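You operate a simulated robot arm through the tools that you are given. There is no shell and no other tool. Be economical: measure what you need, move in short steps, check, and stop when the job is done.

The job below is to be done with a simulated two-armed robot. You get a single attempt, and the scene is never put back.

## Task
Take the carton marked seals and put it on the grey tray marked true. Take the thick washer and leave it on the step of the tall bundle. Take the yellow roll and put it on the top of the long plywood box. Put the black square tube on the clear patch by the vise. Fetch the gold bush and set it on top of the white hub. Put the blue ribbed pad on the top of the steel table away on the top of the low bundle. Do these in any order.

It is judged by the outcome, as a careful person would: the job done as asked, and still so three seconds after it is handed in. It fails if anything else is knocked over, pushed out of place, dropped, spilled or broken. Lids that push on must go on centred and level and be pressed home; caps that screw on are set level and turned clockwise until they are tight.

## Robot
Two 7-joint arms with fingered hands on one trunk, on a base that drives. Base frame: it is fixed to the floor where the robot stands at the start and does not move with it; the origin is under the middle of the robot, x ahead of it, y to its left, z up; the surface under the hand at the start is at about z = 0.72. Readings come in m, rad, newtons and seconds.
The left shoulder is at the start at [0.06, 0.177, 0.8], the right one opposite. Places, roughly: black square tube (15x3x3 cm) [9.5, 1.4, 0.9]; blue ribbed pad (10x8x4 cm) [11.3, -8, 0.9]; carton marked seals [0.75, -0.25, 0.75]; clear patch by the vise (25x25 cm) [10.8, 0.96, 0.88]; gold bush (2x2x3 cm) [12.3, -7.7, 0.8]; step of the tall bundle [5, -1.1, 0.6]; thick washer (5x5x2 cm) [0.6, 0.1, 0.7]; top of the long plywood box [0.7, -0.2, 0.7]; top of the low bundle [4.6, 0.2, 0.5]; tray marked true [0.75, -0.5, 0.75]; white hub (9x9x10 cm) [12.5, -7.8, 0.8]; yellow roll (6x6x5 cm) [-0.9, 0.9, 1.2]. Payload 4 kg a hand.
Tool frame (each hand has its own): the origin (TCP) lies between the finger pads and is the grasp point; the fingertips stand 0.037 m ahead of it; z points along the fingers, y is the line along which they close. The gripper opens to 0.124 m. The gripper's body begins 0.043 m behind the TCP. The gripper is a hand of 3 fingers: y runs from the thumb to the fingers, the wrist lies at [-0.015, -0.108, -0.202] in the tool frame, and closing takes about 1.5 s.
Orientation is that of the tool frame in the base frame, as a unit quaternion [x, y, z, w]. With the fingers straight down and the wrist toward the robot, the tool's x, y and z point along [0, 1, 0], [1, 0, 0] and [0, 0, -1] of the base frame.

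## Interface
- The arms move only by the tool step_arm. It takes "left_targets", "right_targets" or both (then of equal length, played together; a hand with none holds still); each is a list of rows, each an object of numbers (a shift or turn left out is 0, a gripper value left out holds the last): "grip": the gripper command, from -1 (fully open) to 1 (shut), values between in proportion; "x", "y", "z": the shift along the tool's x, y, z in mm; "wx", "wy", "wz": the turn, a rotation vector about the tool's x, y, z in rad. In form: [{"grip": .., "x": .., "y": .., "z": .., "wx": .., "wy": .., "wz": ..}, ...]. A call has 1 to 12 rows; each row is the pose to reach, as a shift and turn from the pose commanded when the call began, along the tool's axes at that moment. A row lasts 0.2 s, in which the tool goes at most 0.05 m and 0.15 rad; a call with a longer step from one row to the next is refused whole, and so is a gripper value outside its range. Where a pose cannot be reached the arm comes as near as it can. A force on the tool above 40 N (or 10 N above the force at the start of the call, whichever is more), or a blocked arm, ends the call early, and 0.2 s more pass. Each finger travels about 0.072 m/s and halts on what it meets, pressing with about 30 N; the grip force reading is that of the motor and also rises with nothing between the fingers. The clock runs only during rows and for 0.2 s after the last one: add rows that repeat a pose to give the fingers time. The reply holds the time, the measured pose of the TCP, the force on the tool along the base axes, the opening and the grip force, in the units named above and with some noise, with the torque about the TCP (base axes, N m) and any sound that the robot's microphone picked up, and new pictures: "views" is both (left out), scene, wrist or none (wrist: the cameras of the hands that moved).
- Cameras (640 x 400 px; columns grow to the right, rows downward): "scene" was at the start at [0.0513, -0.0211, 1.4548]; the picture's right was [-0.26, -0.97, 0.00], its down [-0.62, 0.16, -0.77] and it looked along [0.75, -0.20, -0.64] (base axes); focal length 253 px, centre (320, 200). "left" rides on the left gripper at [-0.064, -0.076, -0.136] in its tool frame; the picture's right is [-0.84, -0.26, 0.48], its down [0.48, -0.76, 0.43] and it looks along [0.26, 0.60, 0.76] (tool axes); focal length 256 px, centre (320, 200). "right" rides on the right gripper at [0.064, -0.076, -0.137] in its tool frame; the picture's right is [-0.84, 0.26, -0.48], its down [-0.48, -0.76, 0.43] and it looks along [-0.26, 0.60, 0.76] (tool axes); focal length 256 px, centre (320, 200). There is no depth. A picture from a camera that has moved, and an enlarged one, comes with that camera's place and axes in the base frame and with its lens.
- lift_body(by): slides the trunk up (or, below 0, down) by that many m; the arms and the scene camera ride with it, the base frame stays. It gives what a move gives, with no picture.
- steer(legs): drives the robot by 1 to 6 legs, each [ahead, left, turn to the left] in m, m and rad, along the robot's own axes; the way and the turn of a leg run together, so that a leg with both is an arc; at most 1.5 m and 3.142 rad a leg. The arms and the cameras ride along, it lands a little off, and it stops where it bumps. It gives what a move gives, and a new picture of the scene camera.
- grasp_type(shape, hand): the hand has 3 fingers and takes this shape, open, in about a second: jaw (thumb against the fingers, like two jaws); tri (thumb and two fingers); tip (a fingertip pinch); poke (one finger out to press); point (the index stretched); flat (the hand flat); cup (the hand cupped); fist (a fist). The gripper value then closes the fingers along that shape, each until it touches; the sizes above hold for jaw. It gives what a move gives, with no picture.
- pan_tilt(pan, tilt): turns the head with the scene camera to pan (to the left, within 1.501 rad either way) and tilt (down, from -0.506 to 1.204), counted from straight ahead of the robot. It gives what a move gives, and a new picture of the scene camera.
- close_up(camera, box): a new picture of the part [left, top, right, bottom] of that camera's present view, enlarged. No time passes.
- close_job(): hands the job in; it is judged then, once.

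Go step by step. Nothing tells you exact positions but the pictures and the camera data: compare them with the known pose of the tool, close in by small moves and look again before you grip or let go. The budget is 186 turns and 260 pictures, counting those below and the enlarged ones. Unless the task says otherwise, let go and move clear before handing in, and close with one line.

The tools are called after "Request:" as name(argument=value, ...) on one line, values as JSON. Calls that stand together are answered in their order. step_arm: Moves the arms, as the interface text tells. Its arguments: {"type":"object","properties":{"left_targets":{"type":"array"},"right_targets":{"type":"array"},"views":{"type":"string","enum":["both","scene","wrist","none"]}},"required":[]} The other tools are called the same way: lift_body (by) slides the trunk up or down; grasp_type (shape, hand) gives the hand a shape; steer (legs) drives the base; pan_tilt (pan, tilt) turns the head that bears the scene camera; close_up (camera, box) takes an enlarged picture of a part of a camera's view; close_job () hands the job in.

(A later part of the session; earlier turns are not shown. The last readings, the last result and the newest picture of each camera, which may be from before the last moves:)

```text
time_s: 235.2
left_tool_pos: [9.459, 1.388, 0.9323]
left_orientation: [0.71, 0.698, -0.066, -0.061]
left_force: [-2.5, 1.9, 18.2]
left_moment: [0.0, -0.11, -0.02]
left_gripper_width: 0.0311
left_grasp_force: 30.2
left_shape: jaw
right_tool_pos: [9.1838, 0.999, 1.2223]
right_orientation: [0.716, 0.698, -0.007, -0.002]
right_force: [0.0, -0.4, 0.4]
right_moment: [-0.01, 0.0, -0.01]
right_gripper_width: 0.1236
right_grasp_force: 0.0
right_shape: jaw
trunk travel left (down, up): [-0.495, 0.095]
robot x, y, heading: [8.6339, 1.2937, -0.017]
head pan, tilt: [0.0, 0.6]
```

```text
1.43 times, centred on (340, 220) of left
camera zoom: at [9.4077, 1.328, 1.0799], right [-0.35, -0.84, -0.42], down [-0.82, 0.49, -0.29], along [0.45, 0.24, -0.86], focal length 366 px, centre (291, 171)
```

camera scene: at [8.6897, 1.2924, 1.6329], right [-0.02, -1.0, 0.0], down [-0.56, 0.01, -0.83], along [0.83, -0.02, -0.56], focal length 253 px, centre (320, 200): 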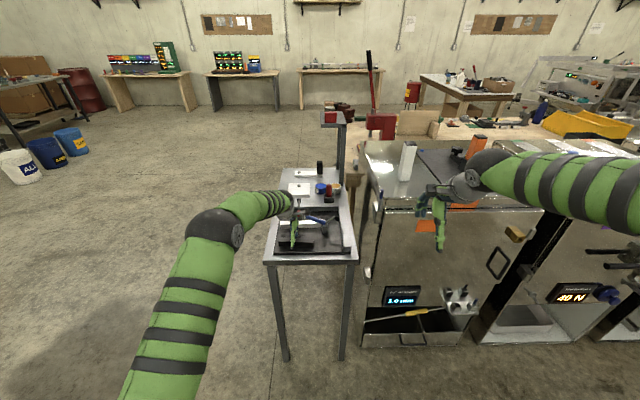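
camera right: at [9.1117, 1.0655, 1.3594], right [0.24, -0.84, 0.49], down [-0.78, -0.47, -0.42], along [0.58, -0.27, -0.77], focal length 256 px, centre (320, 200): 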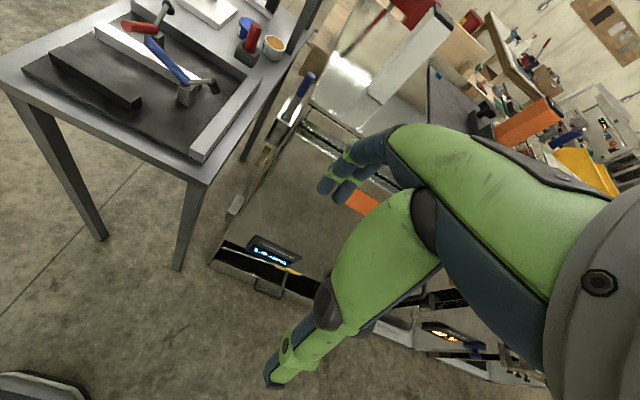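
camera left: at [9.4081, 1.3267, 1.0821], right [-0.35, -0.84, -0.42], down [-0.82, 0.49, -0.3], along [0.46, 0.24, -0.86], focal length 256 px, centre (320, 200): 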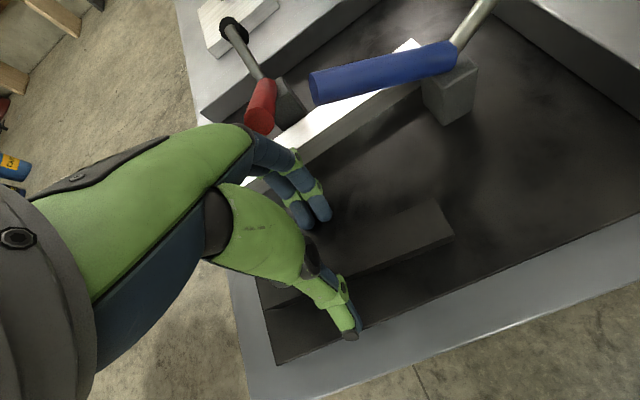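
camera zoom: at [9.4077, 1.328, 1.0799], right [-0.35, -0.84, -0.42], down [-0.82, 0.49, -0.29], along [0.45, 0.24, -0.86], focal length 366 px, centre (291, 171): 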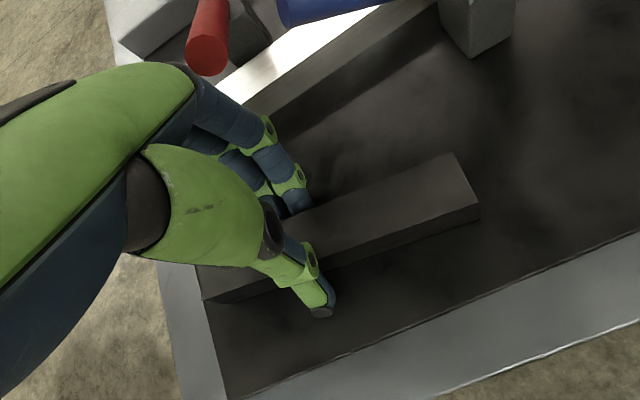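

A proper 3 cm grip. I lift and pull slightly towards me, away from the handles.

Request:
step_arm(left_targets=[{"y": -1, "z": -5}, {"y": -3, "z": -14}, {"y": -10, "z": -25}, {"y": -25, "z": -35}, {"y": -45, "z": -50}, {"y": -65, "z": -75}, {"y": -85, "z": -105}, {"y": -105, "z": -135}], views="wrist")

```text
time_s: 237.0
left_tool_pos: [9.3828, 1.3889, 1.085]
left_orientation: [0.71, 0.698, -0.067, -0.062]
left_force: [0.1, 1.1, -0.6]
left_moment: [0.05, 0.01, 0.03]
left_gripper_width: 0.0254
left_grasp_force: 29.9
left_shape: jaw
right_tool_pos: [9.1861, 0.9984, 1.2218]
right_orientation: [0.715, 0.699, -0.006, -0.001]
right_force: [0.1, 0.3, -0.6]
right_moment: [0.01, -0.02, 0.0]
right_gripper_width: 0.1236
right_grasp_force: 0.1
right_shape: jaw
trunk travel left (down, up): [-0.495, 0.095]
robot x, y, heading: [8.6337, 1.2906, -0.02]
head pan, tilt: [0.0, 0.6]
camera left: at [9.3303, 1.3285, 1.2318], right [-0.35, -0.84, -0.42], down [-0.82, 0.49, -0.29], along [0.45, 0.24, -0.86], focal length 256 px, centre (320, 200)
```

left: 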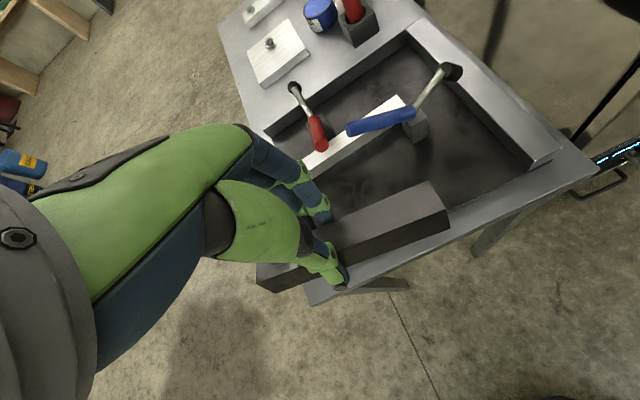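

Request:
close_up(camera="left", box=[200, 120, 480, 340])

Request:
step_arm(left_targets=[{"y": -10}, {"y": -20}, {"y": -20}, {"y": -20}], views="none")

```text
1.82 times, centred on (340, 230) of left
camera zoom: at [9.3303, 1.3285, 1.2318], right [-0.35, -0.84, -0.42], down [-0.82, 0.49, -0.29], along [0.45, 0.24, -0.86], focal length 465 px, centre (284, 146)
```

zoom: 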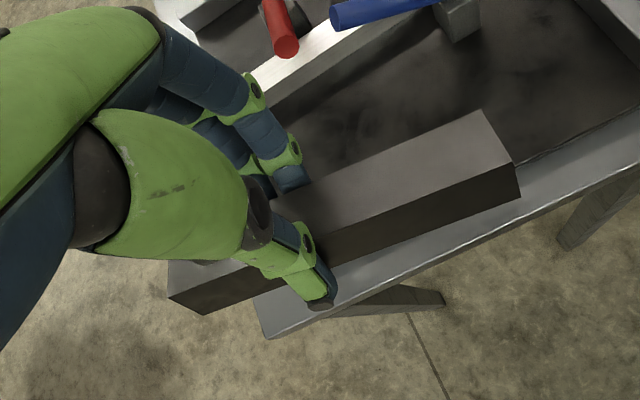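

```text
time_s: 238.0
left_tool_pos: [9.3621, 1.3911, 1.0879]
left_orientation: [0.71, 0.698, -0.067, -0.062]
left_force: [0.0, 0.3, -0.3]
left_moment: [0.05, -0.02, -0.02]
left_gripper_width: 0.0255
left_grasp_force: 30.0
left_shape: jaw
right_tool_pos: [9.1866, 0.9984, 1.2218]
right_orientation: [0.716, 0.698, -0.007, -0.002]
right_force: [0.7, -1.0, 0.2]
right_moment: [0.01, -0.03, 0.01]
right_gripper_width: 0.1239
right_grasp_force: 0.0
right_shape: jaw
trunk travel left (down, up): [-0.495, 0.095]
robot x, y, heading: [8.637, 1.2946, -0.018]
head pan, tilt: [0.0, 0.6]
```

The hold is stable. I retract the tube nearer, back off and go round the small table's left side to see the vise bench.

Request:
step_arm(left_targets=[{"y": -35, "z": 0}, {"y": -70, "z": -5}, {"y": -105, "z": -10}, {"y": -135, "z": -15}, {"y": -160, "z": -20}], views="none")

Request:
steer(legs=[[-0.3, 0, 0.02], [0, 1.15, 0], [1.5, 0, 0]])

Request:
pan_tilt(pan=-0.8, tilt=0.5)

```text
time_s: 239.2
left_tool_pos: [9.2067, 1.3955, 1.1379]
left_orientation: [0.71, 0.698, -0.066, -0.061]
left_force: [0.6, 0.1, -1.3]
left_moment: [0.01, 0.0, 0.0]
left_gripper_width: 0.0252
left_grasp_force: 30.1
left_shape: jaw
right_tool_pos: [9.1851, 0.9993, 1.2226]
right_orientation: [0.716, 0.698, -0.006, -0.001]
right_force: [-0.8, 0.3, 0.1]
right_moment: [-0.01, -0.04, 0.01]
right_gripper_width: 0.1237
right_grasp_force: 0.0
right_shape: jaw
trunk travel left (down, up): [-0.495, 0.095]
robot x, y, heading: [8.6348, 1.2944, -0.019]
head pan, tilt: [0.0, 0.6]
```

```text
time_s: 253.8
left_tool_pos: [10.4262, 2.5587, 1.1363]
left_orientation: [0.7, 0.708, -0.068, -0.061]
left_force: [0.3, -0.6, 0.1]
left_moment: [0.01, 0.04, 0.0]
left_gripper_width: 0.0251
left_grasp_force: 29.9
left_shape: jaw
right_tool_pos: [10.416, 2.1624, 1.2217]
right_orientation: [0.707, 0.708, -0.007, -0.002]
right_force: [0.2, -0.5, -0.1]
right_moment: [-0.01, -0.01, -0.02]
right_gripper_width: 0.1237
right_grasp_force: 0.2
right_shape: jaw
trunk travel left (down, up): [-0.495, 0.095]
robot x, y, heading: [9.8583, 2.4377, 0.006]
head pan, tilt: [0.0, 0.6]
camera scene: at [9.9136, 2.4426, 1.6326], right [0.01, -1.0, 0.0], down [-0.57, 0.0, -0.82], along [0.82, 0.01, -0.57], focal length 253 px, centre (320, 200)
```

scene: 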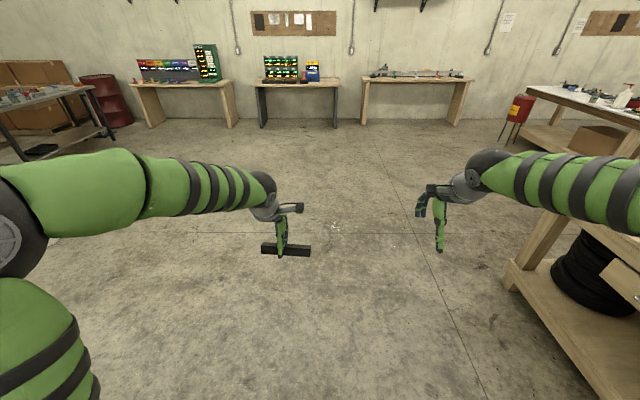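

```text
time_s: 254.9
left_tool_pos: [10.4247, 2.5575, 1.1358]
left_orientation: [0.7, 0.708, -0.068, -0.06]
left_force: [-0.4, 0.4, -0.7]
left_moment: [-0.01, 0.0, -0.01]
left_gripper_width: 0.0251
left_grasp_force: 30.5
left_shape: jaw
right_tool_pos: [10.4151, 2.1614, 1.2208]
right_orientation: [0.706, 0.708, -0.007, -0.002]
right_force: [-0.7, 0.4, -0.5]
right_moment: [0.02, -0.02, 0.0]
right_gripper_width: 0.1238
right_grasp_force: 0.1
right_shape: jaw
trunk travel left (down, up): [-0.495, 0.095]
robot x, y, heading: [9.8546, 2.4427, 0.009]
head pan, tilt: [-0.799, 0.499]
camera scene: at [9.8889, 2.3772, 1.6416], right [-0.71, -0.7, 0.0], down [-0.34, 0.34, -0.88], along [0.62, -0.62, -0.48], focal length 253 px, centre (320, 200)
```

scene: 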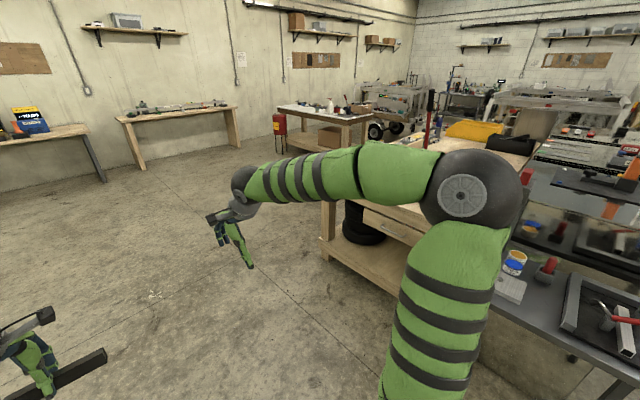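

The bench's end edge is at y≈1.05, so I approach it facing -y from about (10.8, 2.4).

Request:
steer(legs=[[0, 0, -1.58], [0, 0.95, 0]])

Request:
pan_tilt(pan=0.0, tilt=0.45)

```text
time_s: 263.8
left_tool_pos: [10.9086, 1.8508, 1.1367]
left_orientation: [0.996, -0.008, -0.004, -0.092]
left_force: [0.2, -0.2, -1.2]
left_moment: [0.0, -0.02, 0.01]
left_gripper_width: 0.0246
left_grasp_force: 29.8
left_shape: jaw
right_tool_pos: [10.5131, 1.8716, 1.2227]
right_orientation: [1.0, -0.012, -0.003, -0.008]
right_force: [-0.5, 0.3, 0.0]
right_moment: [0.0, -0.01, 0.01]
right_gripper_width: 0.1237
right_grasp_force: 0.1
right_shape: jaw
trunk travel left (down, up): [-0.495, 0.095]
robot x, y, heading: [10.8003, 2.4225, -1.591]
head pan, tilt: [-0.799, 0.499]
camera scene: at [10.7382, 2.3921, 1.6417], right [-0.69, 0.73, 0.0], down [0.35, 0.33, -0.88], along [-0.64, -0.6, -0.48], focal length 253 px, centre (320, 200)
```

scene: 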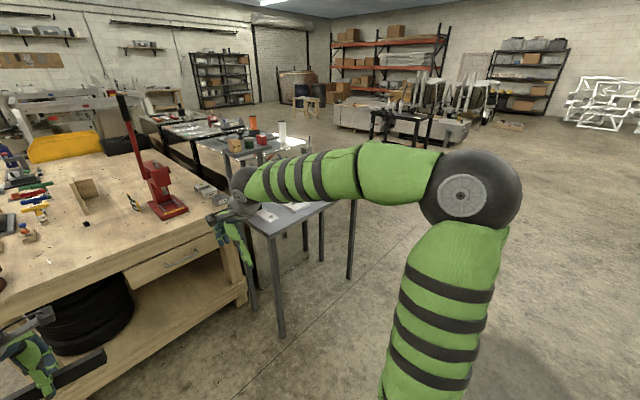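

```text
time_s: 264.9
left_tool_pos: [10.9087, 1.851, 1.1349]
left_orientation: [0.996, -0.006, -0.004, -0.091]
left_force: [0.5, 0.6, -1.0]
left_moment: [0.04, 0.01, 0.0]
left_gripper_width: 0.0246
left_grasp_force: 30.2
left_shape: jaw
right_tool_pos: [10.511, 1.8714, 1.2214]
right_orientation: [1.0, -0.012, -0.003, -0.006]
right_force: [-1.0, -0.2, -0.4]
right_moment: [0.02, 0.0, 0.02]
right_gripper_width: 0.1237
right_grasp_force: 0.1
right_shape: jaw
trunk travel left (down, up): [-0.495, 0.095]
robot x, y, heading: [10.8069, 2.4248, -1.587]
head pan, tilt: [0.0, 0.45]
camera scene: at [10.8024, 2.3625, 1.6461], right [-1.0, 0.02, 0.0], down [0.01, 0.44, -0.9], along [-0.02, -0.9, -0.44], focal length 253 px, centre (320, 200)
```

scene: 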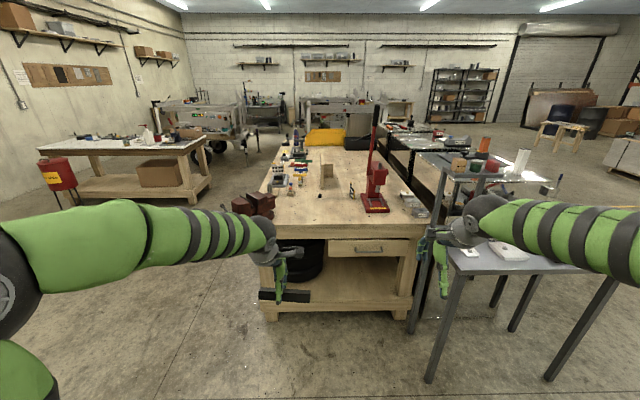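

Request:
close_up(camera="scene", box=[230, 120, 440, 250])

```text
3.05 times, centred on (335, 185) of scene
camera zoom: at [10.8024, 2.3625, 1.6461], right [-1.0, 0.02, 0.0], down [0.01, 0.44, -0.9], along [-0.02, -0.9, -0.44], focal length 770 px, centre (274, 246)
```

zoom: 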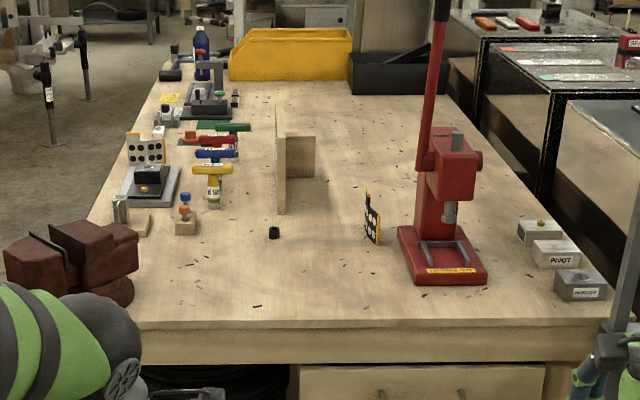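

The clear patch is the free top in front of the vise, about (10.8, 0.96). Before driving in I check my right elbow's clearance to the small table's post.

Request:
pan_tilt(pan=-0.75, tilt=0.5)

```text
time_s: 266.0
left_tool_pos: [10.9067, 1.8514, 1.1372]
left_orientation: [0.996, -0.006, -0.003, -0.092]
left_force: [0.5, 0.7, -0.7]
left_moment: [0.01, -0.02, 0.01]
left_gripper_width: 0.0246
left_grasp_force: 29.9
left_shape: jaw
right_tool_pos: [10.5124, 1.872, 1.2208]
right_orientation: [1.0, -0.011, -0.003, -0.006]
right_force: [-0.4, 0.5, 0.9]
right_moment: [0.01, 0.01, -0.01]
right_gripper_width: 0.1239
right_grasp_force: 0.0
right_shape: jaw
trunk travel left (down, up): [-0.495, 0.095]
robot x, y, heading: [10.8066, 2.4237, -1.586]
head pan, tilt: [-0.75, 0.499]
camera scene: at [10.7409, 2.3888, 1.6417], right [-0.72, 0.69, 0.0], down [0.33, 0.34, -0.88], along [-0.61, -0.63, -0.48], focal length 253 px, centre (320, 200)
```

scene: 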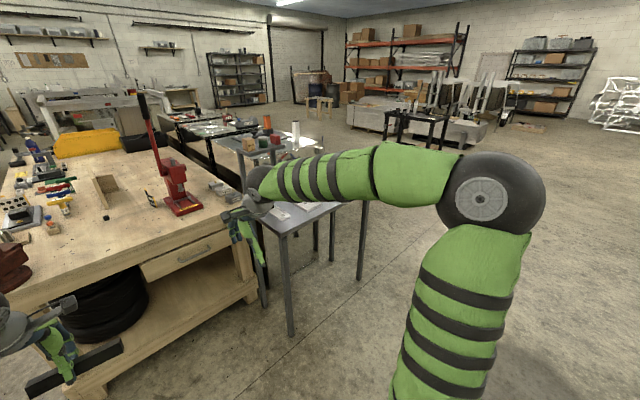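

The right arm stays at x≈10.4–10.55, well clear. I drive 0.68 m ahead.

Request:
steer(legs=[[0.68, 0, 0.016]])

Request:
pan_tilt(pan=0.0, tilt=0.8)

```text
time_s: 269.8
left_tool_pos: [10.9147, 1.1698, 1.136]
left_orientation: [0.996, 0.004, -0.005, -0.091]
left_force: [0.6, -0.3, -1.1]
left_moment: [0.01, -0.02, 0.01]
left_gripper_width: 0.0245
left_grasp_force: 30.0
left_shape: jaw
right_tool_pos: [10.5183, 1.1814, 1.2213]
right_orientation: [1.0, -0.002, -0.003, -0.007]
right_force: [-0.3, 0.7, 0.7]
right_moment: [0.01, 0.03, -0.01]
right_gripper_width: 0.1237
right_grasp_force: 0.2
right_shape: jaw
trunk travel left (down, up): [-0.495, 0.095]
robot x, y, heading: [10.8015, 1.7435, -1.572]
head pan, tilt: [-0.75, 0.499]
camera scene: at [10.7369, 1.7037, 1.6416], right [-0.73, 0.68, 0.0], down [0.33, 0.35, -0.88], along [-0.6, -0.64, -0.48], focal length 253 px, centre (320, 200)
```

scene: 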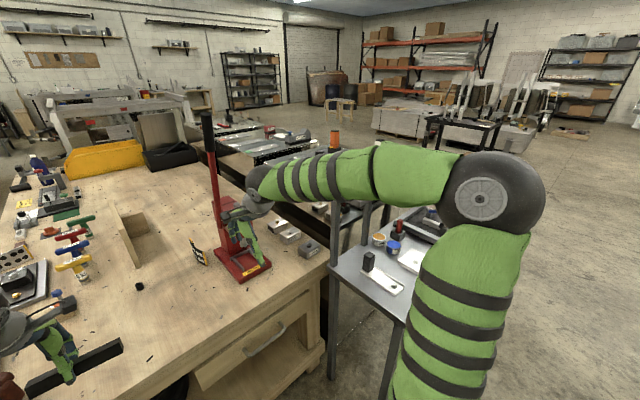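

```text
time_s: 270.9
left_tool_pos: [10.9143, 1.1695, 1.1363]
left_orientation: [0.996, 0.004, -0.005, -0.091]
left_force: [-0.7, -0.1, 0.0]
left_moment: [0.0, 0.01, -0.04]
left_gripper_width: 0.0246
left_grasp_force: 29.7
left_shape: jaw
right_tool_pos: [10.5187, 1.1828, 1.2214]
right_orientation: [1.0, -0.001, -0.005, -0.007]
right_force: [-0.7, 0.0, -0.6]
right_moment: [0.03, 0.04, 0.04]
right_gripper_width: 0.1234
right_grasp_force: 0.1
right_shape: jaw
trunk travel left (down, up): [-0.495, 0.095]
robot x, y, heading: [10.7989, 1.7439, -1.568]
head pan, tilt: [0.0, 0.799]
camera scene: at [10.799, 1.6904, 1.6157], right [-1.0, 0.0, 0.0], down [0.0, 0.72, -0.7], along [0.0, -0.7, -0.72], focal length 253 px, centre (320, 200)
```

scene: 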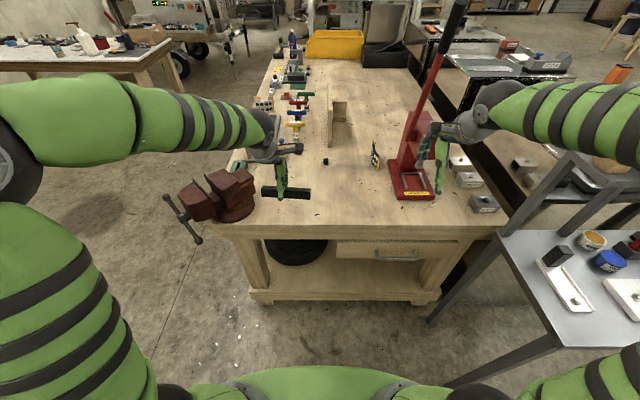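

The spot is clear. I move the tube over (10.8, 0.955) and descend part-way.

Request:
step_arm(left_targets=[{"x": -20, "y": 42, "z": -8}, {"x": -40, "y": 84, "z": -15}, {"x": -60, "y": 127, "z": -23}, {"x": -80, "y": 169, "z": -31}, {"x": -99, "y": 211, "z": -39}, {"x": -99, "y": 218, "z": 0}, {"x": -99, "y": 225, "z": 38}, {"x": -99, "y": 232, "z": 76}, {"x": -99, "y": 238, "z": 110}, {"x": -99, "y": 241, "z": 126}, {"x": -99, "y": 241, "z": 126}])

```text
time_s: 273.3
left_tool_pos: [10.8164, 0.9563, 0.9676]
left_orientation: [0.996, 0.003, -0.004, -0.091]
left_force: [0.4, 0.1, -0.5]
left_moment: [0.01, -0.02, -0.01]
left_gripper_width: 0.0246
left_grasp_force: 29.9
left_shape: jaw
right_tool_pos: [10.5189, 1.1837, 1.2222]
right_orientation: [1.0, -0.001, -0.004, -0.006]
right_force: [-0.2, -0.5, 0.7]
right_moment: [0.02, 0.03, -0.04]
right_gripper_width: 0.1237
right_grasp_force: 0.0
right_shape: jaw
trunk travel left (down, up): [-0.495, 0.095]
robot x, y, heading: [10.7982, 1.7418, -1.57]
head pan, tilt: [0.0, 0.799]
camera scene: at [10.799, 1.6905, 1.6157], right [-1.0, 0.0, 0.0], down [0.0, 0.72, -0.7], along [0.0, -0.7, -0.72], focal length 253 px, centre (320, 200)
camera left: at [10.7527, 1.0061, 1.115], right [-0.84, 0.33, -0.42], down [0.48, 0.83, -0.29], along [0.25, -0.45, -0.86], focal length 256 px, centre (320, 200)
```

scene: 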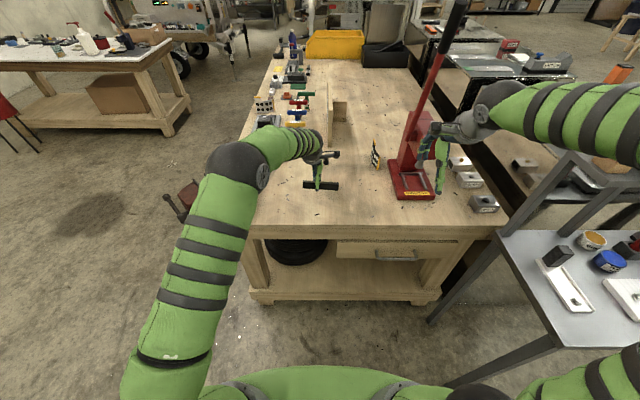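
left: 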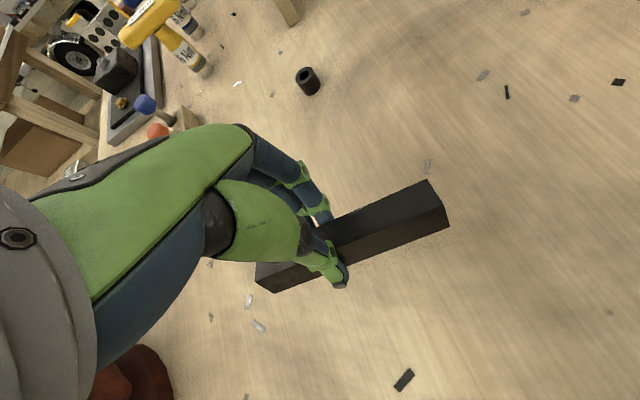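

Over the clear patch. I lower gently to contact.

Request:
step_arm(left_targets=[{"y": 3, "z": 15}, {"y": 5, "z": 28}, {"y": 6.5, "z": 35}, {"y": 7, "z": 39}, {"y": 7.5, "z": 42}], views="wrist")

```text
time_s: 274.5
left_tool_pos: [10.8152, 0.9558, 0.9269]
left_orientation: [0.996, 0.002, -0.005, -0.092]
left_force: [-0.6, 0.7, -0.6]
left_moment: [0.03, 0.0, -0.02]
left_gripper_width: 0.0242
left_grasp_force: 29.8
left_shape: jaw
right_tool_pos: [10.5178, 1.1824, 1.2214]
right_orientation: [1.0, 0.0, -0.004, -0.006]
right_force: [-0.3, -0.3, 0.9]
right_moment: [-0.02, 0.0, -0.04]
right_gripper_width: 0.1237
right_grasp_force: 0.0
right_shape: jaw
trunk travel left (down, up): [-0.495, 0.095]
robot x, y, heading: [10.7995, 1.7392, -1.567]
head pan, tilt: [0.0, 0.799]
camera left: at [10.752, 1.0056, 1.0739], right [-0.84, 0.33, -0.42], down [0.48, 0.83, -0.29], along [0.25, -0.45, -0.86], focal length 256 px, centre (320, 200)
```

left: 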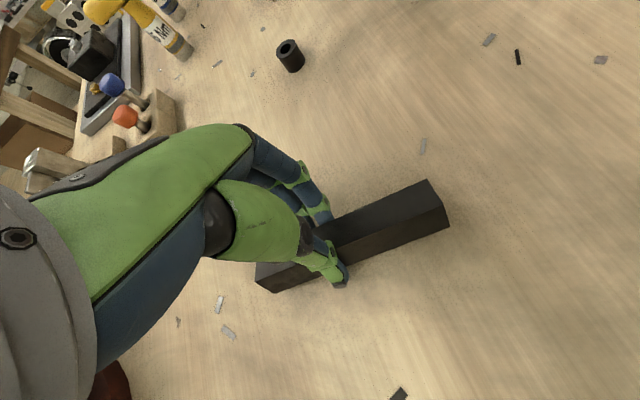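

Request:
step_arm(left_targets=[{"y": 0.5, "z": 3}, {"y": 1, "z": 6}, {"y": 1.5, "z": 8}, {"y": 1.8, "z": 10}], views="none")

```text
time_s: 275.5
left_tool_pos: [10.8143, 0.9561, 0.9224]
left_orientation: [0.996, 0.002, -0.005, -0.087]
left_force: [2.8, 6.2, 36.7]
left_moment: [-0.21, 0.06, -0.01]
left_gripper_width: 0.0259
left_grasp_force: 30.3
left_shape: jaw
right_tool_pos: [10.5192, 1.1856, 1.2234]
right_orientation: [1.0, -0.001, -0.004, -0.004]
right_force: [0.1, 0.3, 0.3]
right_moment: [-0.05, 0.0, -0.02]
right_gripper_width: 0.1236
right_grasp_force: 0.1
right_shape: jaw
trunk travel left (down, up): [-0.495, 0.095]
robot x, y, heading: [10.8025, 1.7386, -1.56]
head pan, tilt: [0.0, 0.799]
```

Contact. I ease off and open.

Request:
step_arm(left_targets=[{"z": -3}, {"z": -5}, {"z": -5, "grip": 0.3}, {"z": -5, "grip": 0}, {"z": -5, "grip": -0.3}, {"z": -5, "grip": -0.3}], views="none")

Request:
close_up(camera="left", box=[200, 120, 480, 340])

```text
time_s: 276.9
left_tool_pos: [10.8145, 0.955, 0.9217]
left_orientation: [0.996, 0.003, -0.005, -0.09]
left_force: [-0.4, 5.5, 15.4]
left_moment: [-0.26, 0.11, -0.03]
left_gripper_width: 0.0741
left_grasp_force: 0.2
left_shape: jaw
right_tool_pos: [10.5191, 1.1835, 1.2219]
right_orientation: [1.0, -0.001, -0.003, -0.006]
right_force: [0.6, 0.4, 0.8]
right_moment: [0.01, -0.01, 0.05]
right_gripper_width: 0.1238
right_grasp_force: 0.1
right_shape: jaw
trunk travel left (down, up): [-0.495, 0.095]
robot x, y, heading: [10.8011, 1.7413, -1.568]
head pan, tilt: [0.0, 0.799]
```

```text
1.82 times, centred on (340, 230) of left
camera zoom: at [10.7516, 1.0054, 1.0699], right [-0.84, 0.33, -0.42], down [0.48, 0.83, -0.29], along [0.25, -0.45, -0.86], focal length 465 px, centre (284, 146)
```

zoom: 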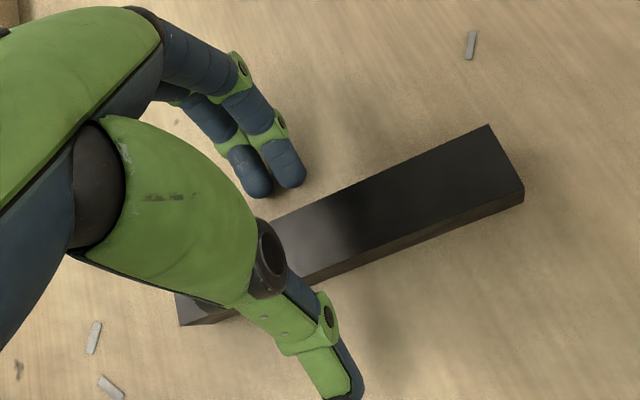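

The tube lies flat on the patch. I lift the hand clear and check.

Request:
step_arm(left_targets=[{"y": -1, "z": -8}, {"y": -4, "z": -25}, {"y": -10, "z": -60}, {"y": -18, "z": -100}, {"y": -26, "z": -145, "wx": -0.05}, {"y": -34, "z": -190, "wx": -0.1}, {"y": -70, "z": -215, "wx": -0.18}, {"y": -115, "z": -225, "wx": -0.18}, {"y": -160, "z": -225, "wx": -0.18}, {"y": -205, "z": -225, "x": 30, "wx": -0.18}], views="scene")

```text
refused: row 10 steps farther than a row can; nothing moved
```

Request:
step_arm(left_targets=[{"y": -1, "z": -8}, {"y": -4, "z": -25}, {"y": -10, "z": -60}, {"y": -18, "z": -100}, {"y": -26, "z": -145, "wx": -0.05}, {"y": -34, "z": -190, "wx": -0.1}, {"y": -70, "z": -215, "wx": -0.18}, {"y": -115, "z": -225, "wx": -0.18}, {"y": -155, "z": -225, "x": 10, "wx": -0.18}, {"y": -195, "z": -225, "x": 30, "wx": -0.18}], views="scene")

```text
time_s: 279.1
left_tool_pos: [10.849, 1.1072, 1.1769]
left_orientation: [1.0, 0.003, -0.005, -0.002]
left_force: [0.2, 0.5, -0.3]
left_moment: [-0.04, -0.02, 0.0]
left_gripper_width: 0.0801
left_grasp_force: 0.1
left_shape: jaw
right_tool_pos: [10.519, 1.1832, 1.2222]
right_orientation: [1.0, -0.001, -0.004, -0.006]
right_force: [-0.5, 0.7, -0.4]
right_moment: [0.0, 0.01, 0.0]
right_gripper_width: 0.1238
right_grasp_force: 0.1
right_shape: jaw
trunk travel left (down, up): [-0.495, 0.095]
robot x, y, heading: [10.7997, 1.7421, -1.567]
head pan, tilt: [0.0, 0.799]
camera scene: at [10.7999, 1.6916, 1.6157], right [-1.0, 0.0, 0.0], down [0.0, 0.72, -0.7], along [0.0, -0.7, -0.72], focal length 253 px, centre (320, 200)
```

scene: 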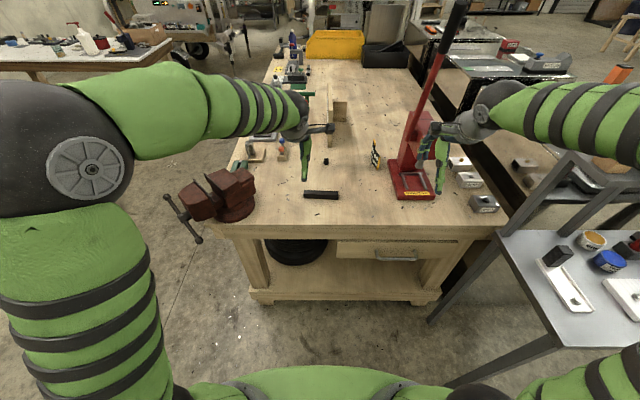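

The tube rests on the clear patch beside the vise. Now to the far end (y≈-8): I back off, sidestep west to the free aisle at x≈7.5 and head south.

Request:
steer(legs=[[-0.7, 0, 0], [0, -1.5, 0], [0, -1.5, 0], [0, -0.3, 0], [1.5, 0, 0], [1.5, 0, 0]])

Request:
pan_tilt(pan=0.3, tilt=0.35)

```text
time_s: 312.7
left_tool_pos: [7.4413, -1.1513, 1.1765]
left_orientation: [1.0, -0.012, -0.004, -0.002]
left_force: [-0.6, 0.8, -0.8]
left_moment: [-0.01, -0.03, -0.01]
left_gripper_width: 0.0802
left_grasp_force: 0.0
left_shape: jaw
right_tool_pos: [7.1168, -1.0639, 1.2219]
right_orientation: [1.0, -0.017, -0.003, -0.006]
right_force: [0.0, 0.2, 0.0]
right_moment: [-0.01, 0.01, -0.01]
right_gripper_width: 0.1235
right_grasp_force: 0.1
right_shape: jaw
trunk travel left (down, up): [-0.495, 0.095]
robot x, y, heading: [7.4142, -0.5186, -1.598]
head pan, tilt: [0.0, 0.799]
camera scene: at [7.4126, -0.565, 1.6157], right [-1.0, 0.03, 0.0], down [0.02, 0.72, -0.7], along [-0.02, -0.7, -0.72], focal length 253 px, centre (320, 200)
```

scene: 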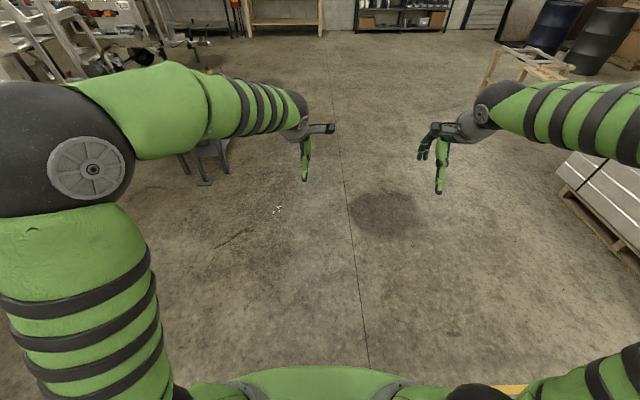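

```text
time_s: 313.6
left_tool_pos: [7.4423, -1.1504, 1.1767]
left_orientation: [1.0, -0.012, -0.004, -0.001]
left_force: [-0.7, 0.0, 0.0]
left_moment: [0.02, -0.01, -0.02]
left_gripper_width: 0.0805
left_grasp_force: 0.1
left_shape: jaw
right_tool_pos: [7.1154, -1.0627, 1.2225]
right_orientation: [1.0, -0.015, -0.003, -0.006]
right_force: [0.5, -0.3, -0.1]
right_moment: [0.0, -0.03, 0.02]
right_gripper_width: 0.1236
right_grasp_force: 0.0
right_shape: jaw
trunk travel left (down, up): [-0.495, 0.095]
robot x, y, heading: [7.4157, -0.5118, -1.598]
head pan, tilt: [0.3, 0.351]
camera scene: at [7.4399, -0.5737, 1.6553], right [-0.96, -0.27, 0.0], down [-0.09, 0.33, -0.94], along [0.25, -0.9, -0.34], focal length 253 px, centre (320, 200)
```

scene: 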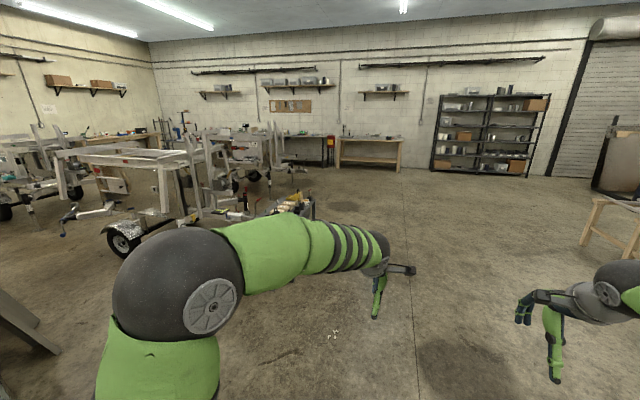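

Aisle is clear. I go on to y≈-5.5 and look east.

Request:
steer(legs=[[1.5, 0, 0.027], [1.5, 0, 0], [1.5, 0, 0], [0.7, 0, 0]])

Request:
pan_tilt(pan=0.9, tilt=0.35)

```text
time_s: 338.4
left_tool_pos: [7.478, -6.3133, 1.1767]
left_orientation: [1.0, 0.002, -0.005, -0.002]
left_force: [0.1, 1.4, -0.6]
left_moment: [0.03, -0.02, 0.01]
left_gripper_width: 0.0801
left_grasp_force: 0.1
left_shape: jaw
right_tool_pos: [7.1485, -6.2361, 1.2204]
right_orientation: [1.0, -0.003, -0.004, -0.006]
right_force: [-0.8, -0.4, 0.4]
right_moment: [0.01, -0.02, -0.01]
right_gripper_width: 0.1238
right_grasp_force: 0.2
right_shape: jaw
trunk travel left (down, up): [-0.495, 0.095]
robot x, y, heading: [7.4338, -5.6772, -1.568]
head pan, tilt: [0.3, 0.351]
camera scene: at [7.4589, -5.7373, 1.6553], right [-0.96, -0.3, 0.0], down [-0.1, 0.33, -0.94], along [0.28, -0.9, -0.34], focal length 253 px, centre (320, 200)
```

scene: 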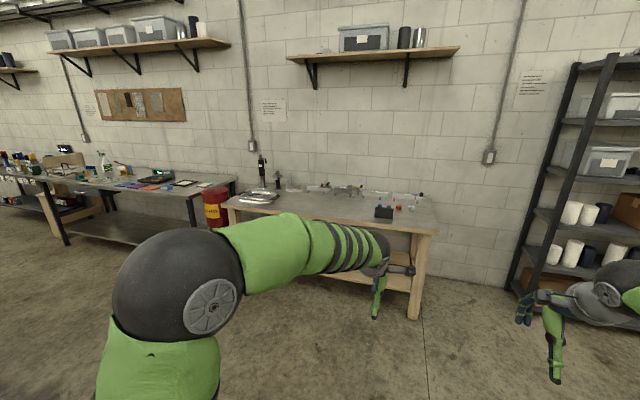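

```text
time_s: 339.4
left_tool_pos: [7.478, -6.3132, 1.1773]
left_orientation: [1.0, 0.002, -0.004, 0.0]
left_force: [-0.3, -0.3, -0.3]
left_moment: [0.03, -0.02, -0.01]
left_gripper_width: 0.0803
left_grasp_force: 0.1
left_shape: jaw
right_tool_pos: [7.149, -6.2348, 1.2218]
right_orientation: [1.0, -0.003, -0.004, -0.005]
right_force: [0.0, -1.0, 0.1]
right_moment: [0.03, -0.02, 0.0]
right_gripper_width: 0.1236
right_grasp_force: 0.0
right_shape: jaw
trunk travel left (down, up): [-0.495, 0.095]
robot x, y, heading: [7.4323, -5.6779, -1.574]
head pan, tilt: [0.901, 0.351]
camera scene: at [7.5043, -5.7055, 1.6553], right [-0.62, -0.78, 0.0], down [-0.27, 0.21, -0.94], along [0.74, -0.58, -0.34], focal length 253 px, centre (320, 200)
```

scene: 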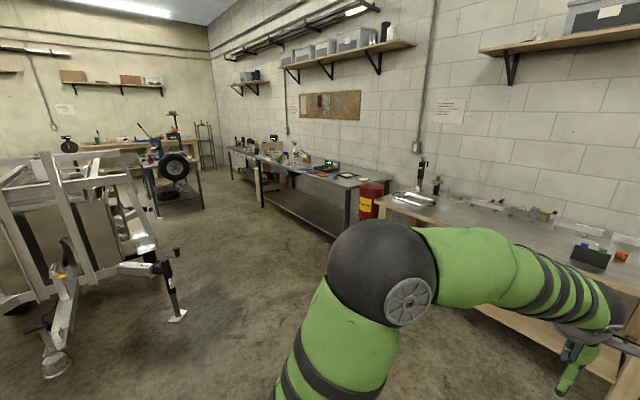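

The corridor between the trailer (y≥-5.8) and the wall tables (front y≈-7.4) is free. I go along it, sidestepping east.

Request:
steer(legs=[[0.8, 0, 0], [0, 1.5, 0], [0, 1.5, 0], [0, 0.5, 0]])

Request:
pan_tilt(pan=0.3, tilt=0.5)

```text
time_s: 360.3
left_tool_pos: [11.0148, -7.0584, 1.176]
left_orientation: [1.0, 0.008, -0.004, -0.001]
left_force: [0.3, 0.1, -0.1]
left_moment: [0.0, 0.01, -0.03]
left_gripper_width: 0.0806
left_grasp_force: 0.1
left_shape: jaw
right_tool_pos: [10.685, -6.9846, 1.222]
right_orientation: [1.0, 0.005, -0.003, -0.004]
right_force: [-0.3, 0.9, -0.4]
right_moment: [-0.02, 0.02, -0.02]
right_gripper_width: 0.1237
right_grasp_force: 0.0
right_shape: jaw
trunk travel left (down, up): [-0.495, 0.095]
robot x, y, heading: [10.9616, -6.4237, -1.559]
head pan, tilt: [0.901, 0.351]
camera scene: at [11.0342, -6.4497, 1.6553], right [-0.61, -0.79, 0.0], down [-0.27, 0.21, -0.94], along [0.74, -0.57, -0.34], focal length 253 px, centre (320, 200)
```

scene: 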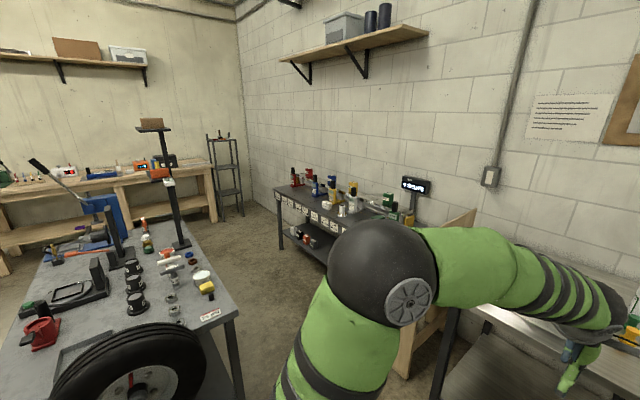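

```text
time_s: 361.3
left_tool_pos: [11.0149, -7.0583, 1.1756]
left_orientation: [1.0, 0.01, -0.004, -0.001]
left_force: [0.1, -0.4, -0.6]
left_moment: [-0.01, 0.0, 0.01]
left_gripper_width: 0.0802
left_grasp_force: 0.0
left_shape: jaw
right_tool_pos: [10.685, -6.986, 1.2219]
right_orientation: [1.0, 0.005, -0.004, -0.005]
right_force: [0.5, 0.0, 1.2]
right_moment: [-0.04, 0.03, 0.01]
right_gripper_width: 0.1237
right_grasp_force: 0.1
right_shape: jaw
trunk travel left (down, up): [-0.495, 0.095]
robot x, y, heading: [10.9625, -6.4237, -1.556]
head pan, tilt: [0.3, 0.499]
camera scene: at [10.9877, -6.4794, 1.6417], right [-0.95, -0.31, 0.0], down [-0.15, 0.46, -0.88], along [0.27, -0.83, -0.48], focal length 253 px, centre (320, 200)
```

scene: 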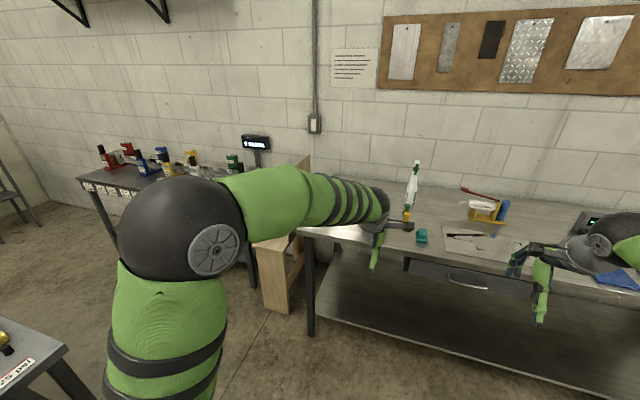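

Request:
close_up(camera="scene", box=[340, 150, 640, 310])

Request:
close_up(camera="scene", box=[60, 120, 320, 260])

```text
2.13 times, centred on (490, 230) of scene
camera zoom: at [10.9877, -6.4794, 1.6417], right [-0.95, -0.31, 0.0], down [-0.15, 0.46, -0.88], along [0.27, -0.83, -0.48], focal length 539 px, centre (-43, 136)
```

zoom: 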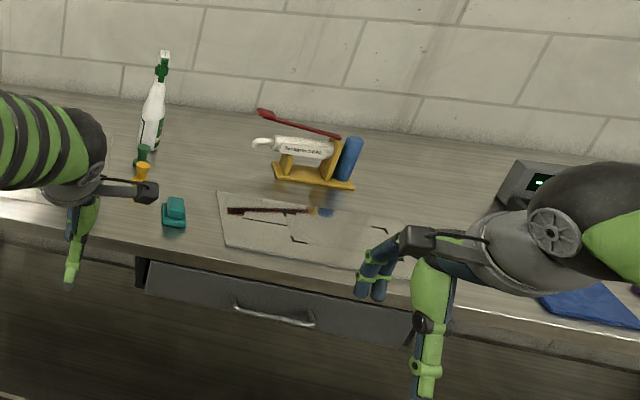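

```text
2.46 times, centred on (190, 190) of scene
camera zoom: at [10.9877, -6.4794, 1.6417], right [-0.95, -0.31, 0.0], down [-0.15, 0.46, -0.88], along [0.27, -0.83, -0.48], focal length 622 px, centre (640, 225)
```

zoom: 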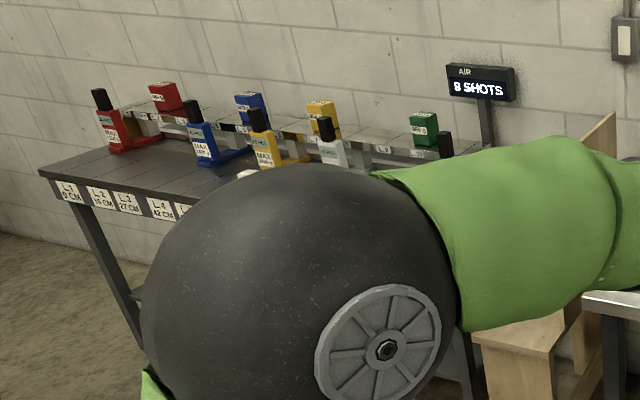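

The pad should be at the left end of the steel bench, hidden by my forearm. I sidestep left and use the left wrist camera.

Request:
steer(legs=[[0, 0.3, 0]])

Request:
step_arm(left_targets=[{"z": -30, "x": 20}, {"z": -50, "x": 50}, {"z": -50, "x": 90}])

```text
time_s: 363.4
left_tool_pos: [11.3151, -7.0528, 1.1765]
left_orientation: [1.0, 0.01, -0.005, 0.0]
left_force: [0.5, -0.3, 0.5]
left_moment: [0.03, 0.01, -0.01]
left_gripper_width: 0.0802
left_grasp_force: 0.0
left_shape: jaw
right_tool_pos: [10.9854, -6.9801, 1.2216]
right_orientation: [1.0, 0.006, -0.004, -0.004]
right_force: [0.7, -1.2, 0.0]
right_moment: [-0.01, 0.02, 0.04]
right_gripper_width: 0.1237
right_grasp_force: 0.2
right_shape: jaw
trunk travel left (down, up): [-0.495, 0.095]
robot x, y, heading: [11.2578, -6.4166, -1.556]
head pan, tilt: [0.3, 0.499]
camera scene: at [11.2859, -6.4746, 1.6416], right [-0.95, -0.31, 0.0], down [-0.15, 0.45, -0.88], along [0.27, -0.83, -0.48], focal length 253 px, centre (320, 200)
```

scene: 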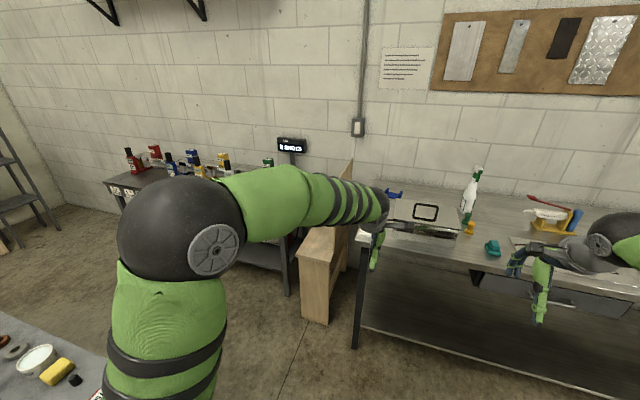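

```text
time_s: 364.2
left_tool_pos: [11.4039, -7.0516, 1.2256]
left_orientation: [1.0, 0.01, -0.005, -0.002]
left_force: [-0.1, -0.2, 0.1]
left_moment: [0.0, -0.03, -0.03]
left_gripper_width: 0.0803
left_grasp_force: 0.0
left_shape: jaw
right_tool_pos: [10.9862, -6.9802, 1.2208]
right_orientation: [1.0, 0.007, -0.004, -0.006]
right_force: [1.0, 0.5, -0.1]
right_moment: [0.0, 0.0, 0.0]
right_gripper_width: 0.1237
right_grasp_force: 0.0
right_shape: jaw
trunk travel left (down, up): [-0.495, 0.095]
robot x, y, heading: [11.2594, -6.4201, -1.555]
head pan, tilt: [0.3, 0.499]
camera scene: at [11.286, -6.4746, 1.6416], right [-0.95, -0.31, 0.0], down [-0.15, 0.45, -0.88], along [0.27, -0.83, -0.48], focal length 253 px, centre (320, 200)
camera left: at [11.3398, -6.9769, 1.361], right [-0.85, 0.24, -0.47], down [0.46, 0.77, -0.44], along [0.26, -0.59, -0.76], focal length 256 px, centre (320, 200)
```

scene: 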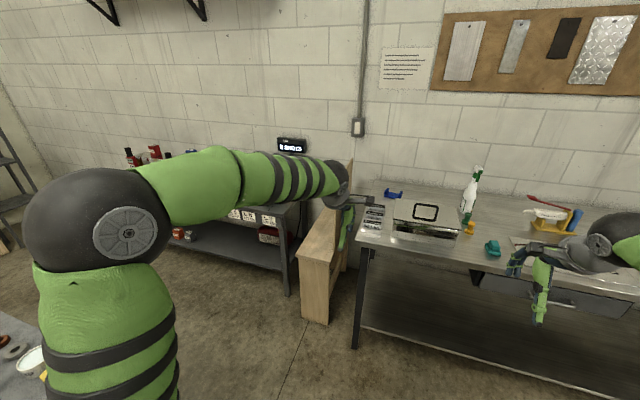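
left: 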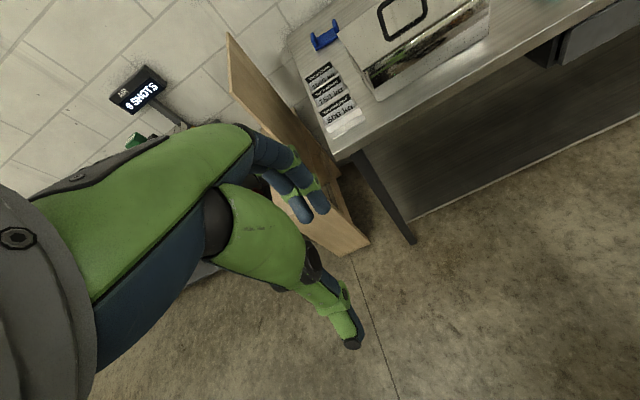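

Request:
close_up(camera="scene", box=[340, 160, 520, 270])

Request:
close_up(camera="left", box=[270, 0, 510, 160])

```text
3.56 times, centred on (430, 215) of scene
camera zoom: at [11.286, -6.4746, 1.6416], right [-0.95, -0.31, 0.0], down [-0.15, 0.45, -0.88], along [0.27, -0.83, -0.48], focal length 898 px, centre (-71, 147)
```

zoom: 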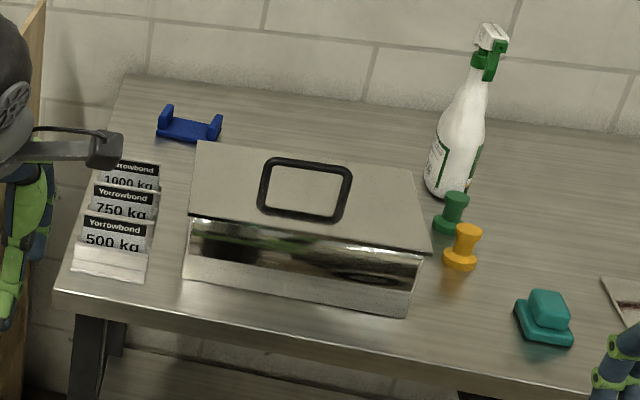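

```text
2.50 times, centred on (390, 80) of left
camera zoom: at [11.3398, -6.9769, 1.361], right [-0.85, 0.24, -0.47], down [0.46, 0.77, -0.44], along [0.26, -0.59, -0.76], focal length 640 px, centre (145, 500)
```

zoom: 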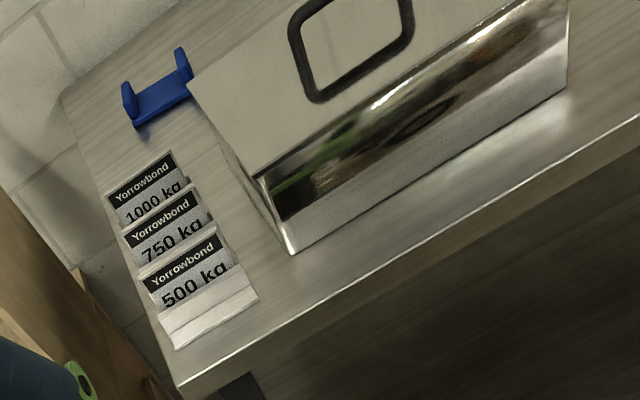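

The blue cradle-shaped piece at about (11.28, -7.96), ~0.11 m wide, with raised ribs, is the only thing matching the pad. I move closer with the pad on my left-front.

Request:
steer(legs=[[0, -0.22, -0.015], [0.4, 0, 0]])

Request:
pan_tilt(pan=0.15, tilt=0.65)

```text
time_s: 367.9
left_tool_pos: [11.1785, -7.4457, 1.2263]
left_orientation: [1.0, 0.007, -0.004, -0.002]
left_force: [-0.1, -0.4, -0.4]
left_moment: [-0.03, 0.01, 0.05]
left_gripper_width: 0.0802
left_grasp_force: 0.0
left_shape: jaw
right_tool_pos: [10.7601, -7.371, 1.2223]
right_orientation: [1.0, 0.002, -0.004, -0.006]
right_force: [-0.5, 0.0, 0.0]
right_moment: [0.04, -0.04, 0.03]
right_gripper_width: 0.1237
right_grasp_force: 0.0
right_shape: jaw
trunk travel left (down, up): [-0.495, 0.095]
robot x, y, heading: [11.0397, -6.8072, -1.564]
head pan, tilt: [0.3, 0.499]
camera scene: at [11.0639, -6.8667, 1.6416], right [-0.95, -0.31, 0.0], down [-0.15, 0.46, -0.88], along [0.27, -0.84, -0.48], focal length 253 px, centre (320, 200)
```

scene: 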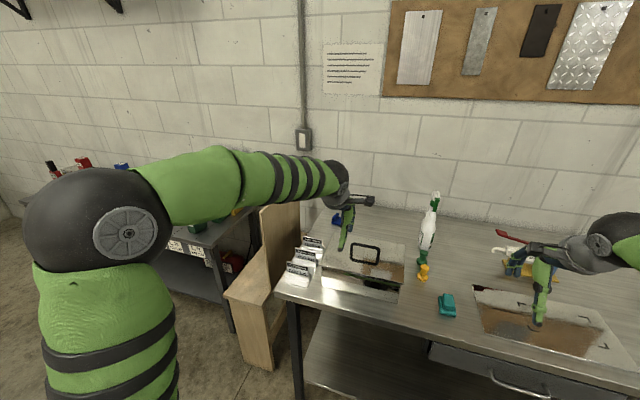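

```text
time_s: 368.6
left_tool_pos: [11.1781, -7.4436, 1.2256]
left_orientation: [1.0, 0.008, -0.003, 0.0]
left_force: [-0.1, 0.5, -0.2]
left_moment: [-0.02, -0.03, -0.02]
left_gripper_width: 0.0803
left_grasp_force: 0.1
left_shape: jaw
right_tool_pos: [10.76, -7.3694, 1.2214]
right_orientation: [1.0, 0.002, -0.003, -0.005]
right_force: [0.2, 0.1, -0.6]
right_moment: [0.0, 0.03, 0.03]
right_gripper_width: 0.1237
right_grasp_force: 0.0
right_shape: jaw
trunk travel left (down, up): [-0.495, 0.095]
robot x, y, heading: [11.0424, -6.808, -1.565]
head pan, tilt: [0.15, 0.649]
camera scene: at [11.0501, -6.8648, 1.6283], right [-0.99, -0.16, 0.0], down [-0.1, 0.6, -0.8], along [0.13, -0.79, -0.6], focal length 253 px, centre (320, 200)
```

scene: 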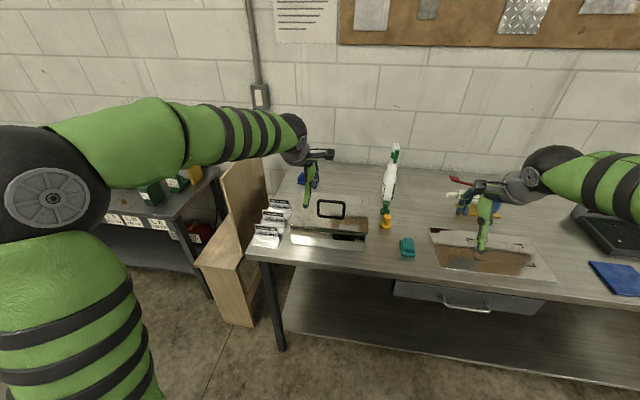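

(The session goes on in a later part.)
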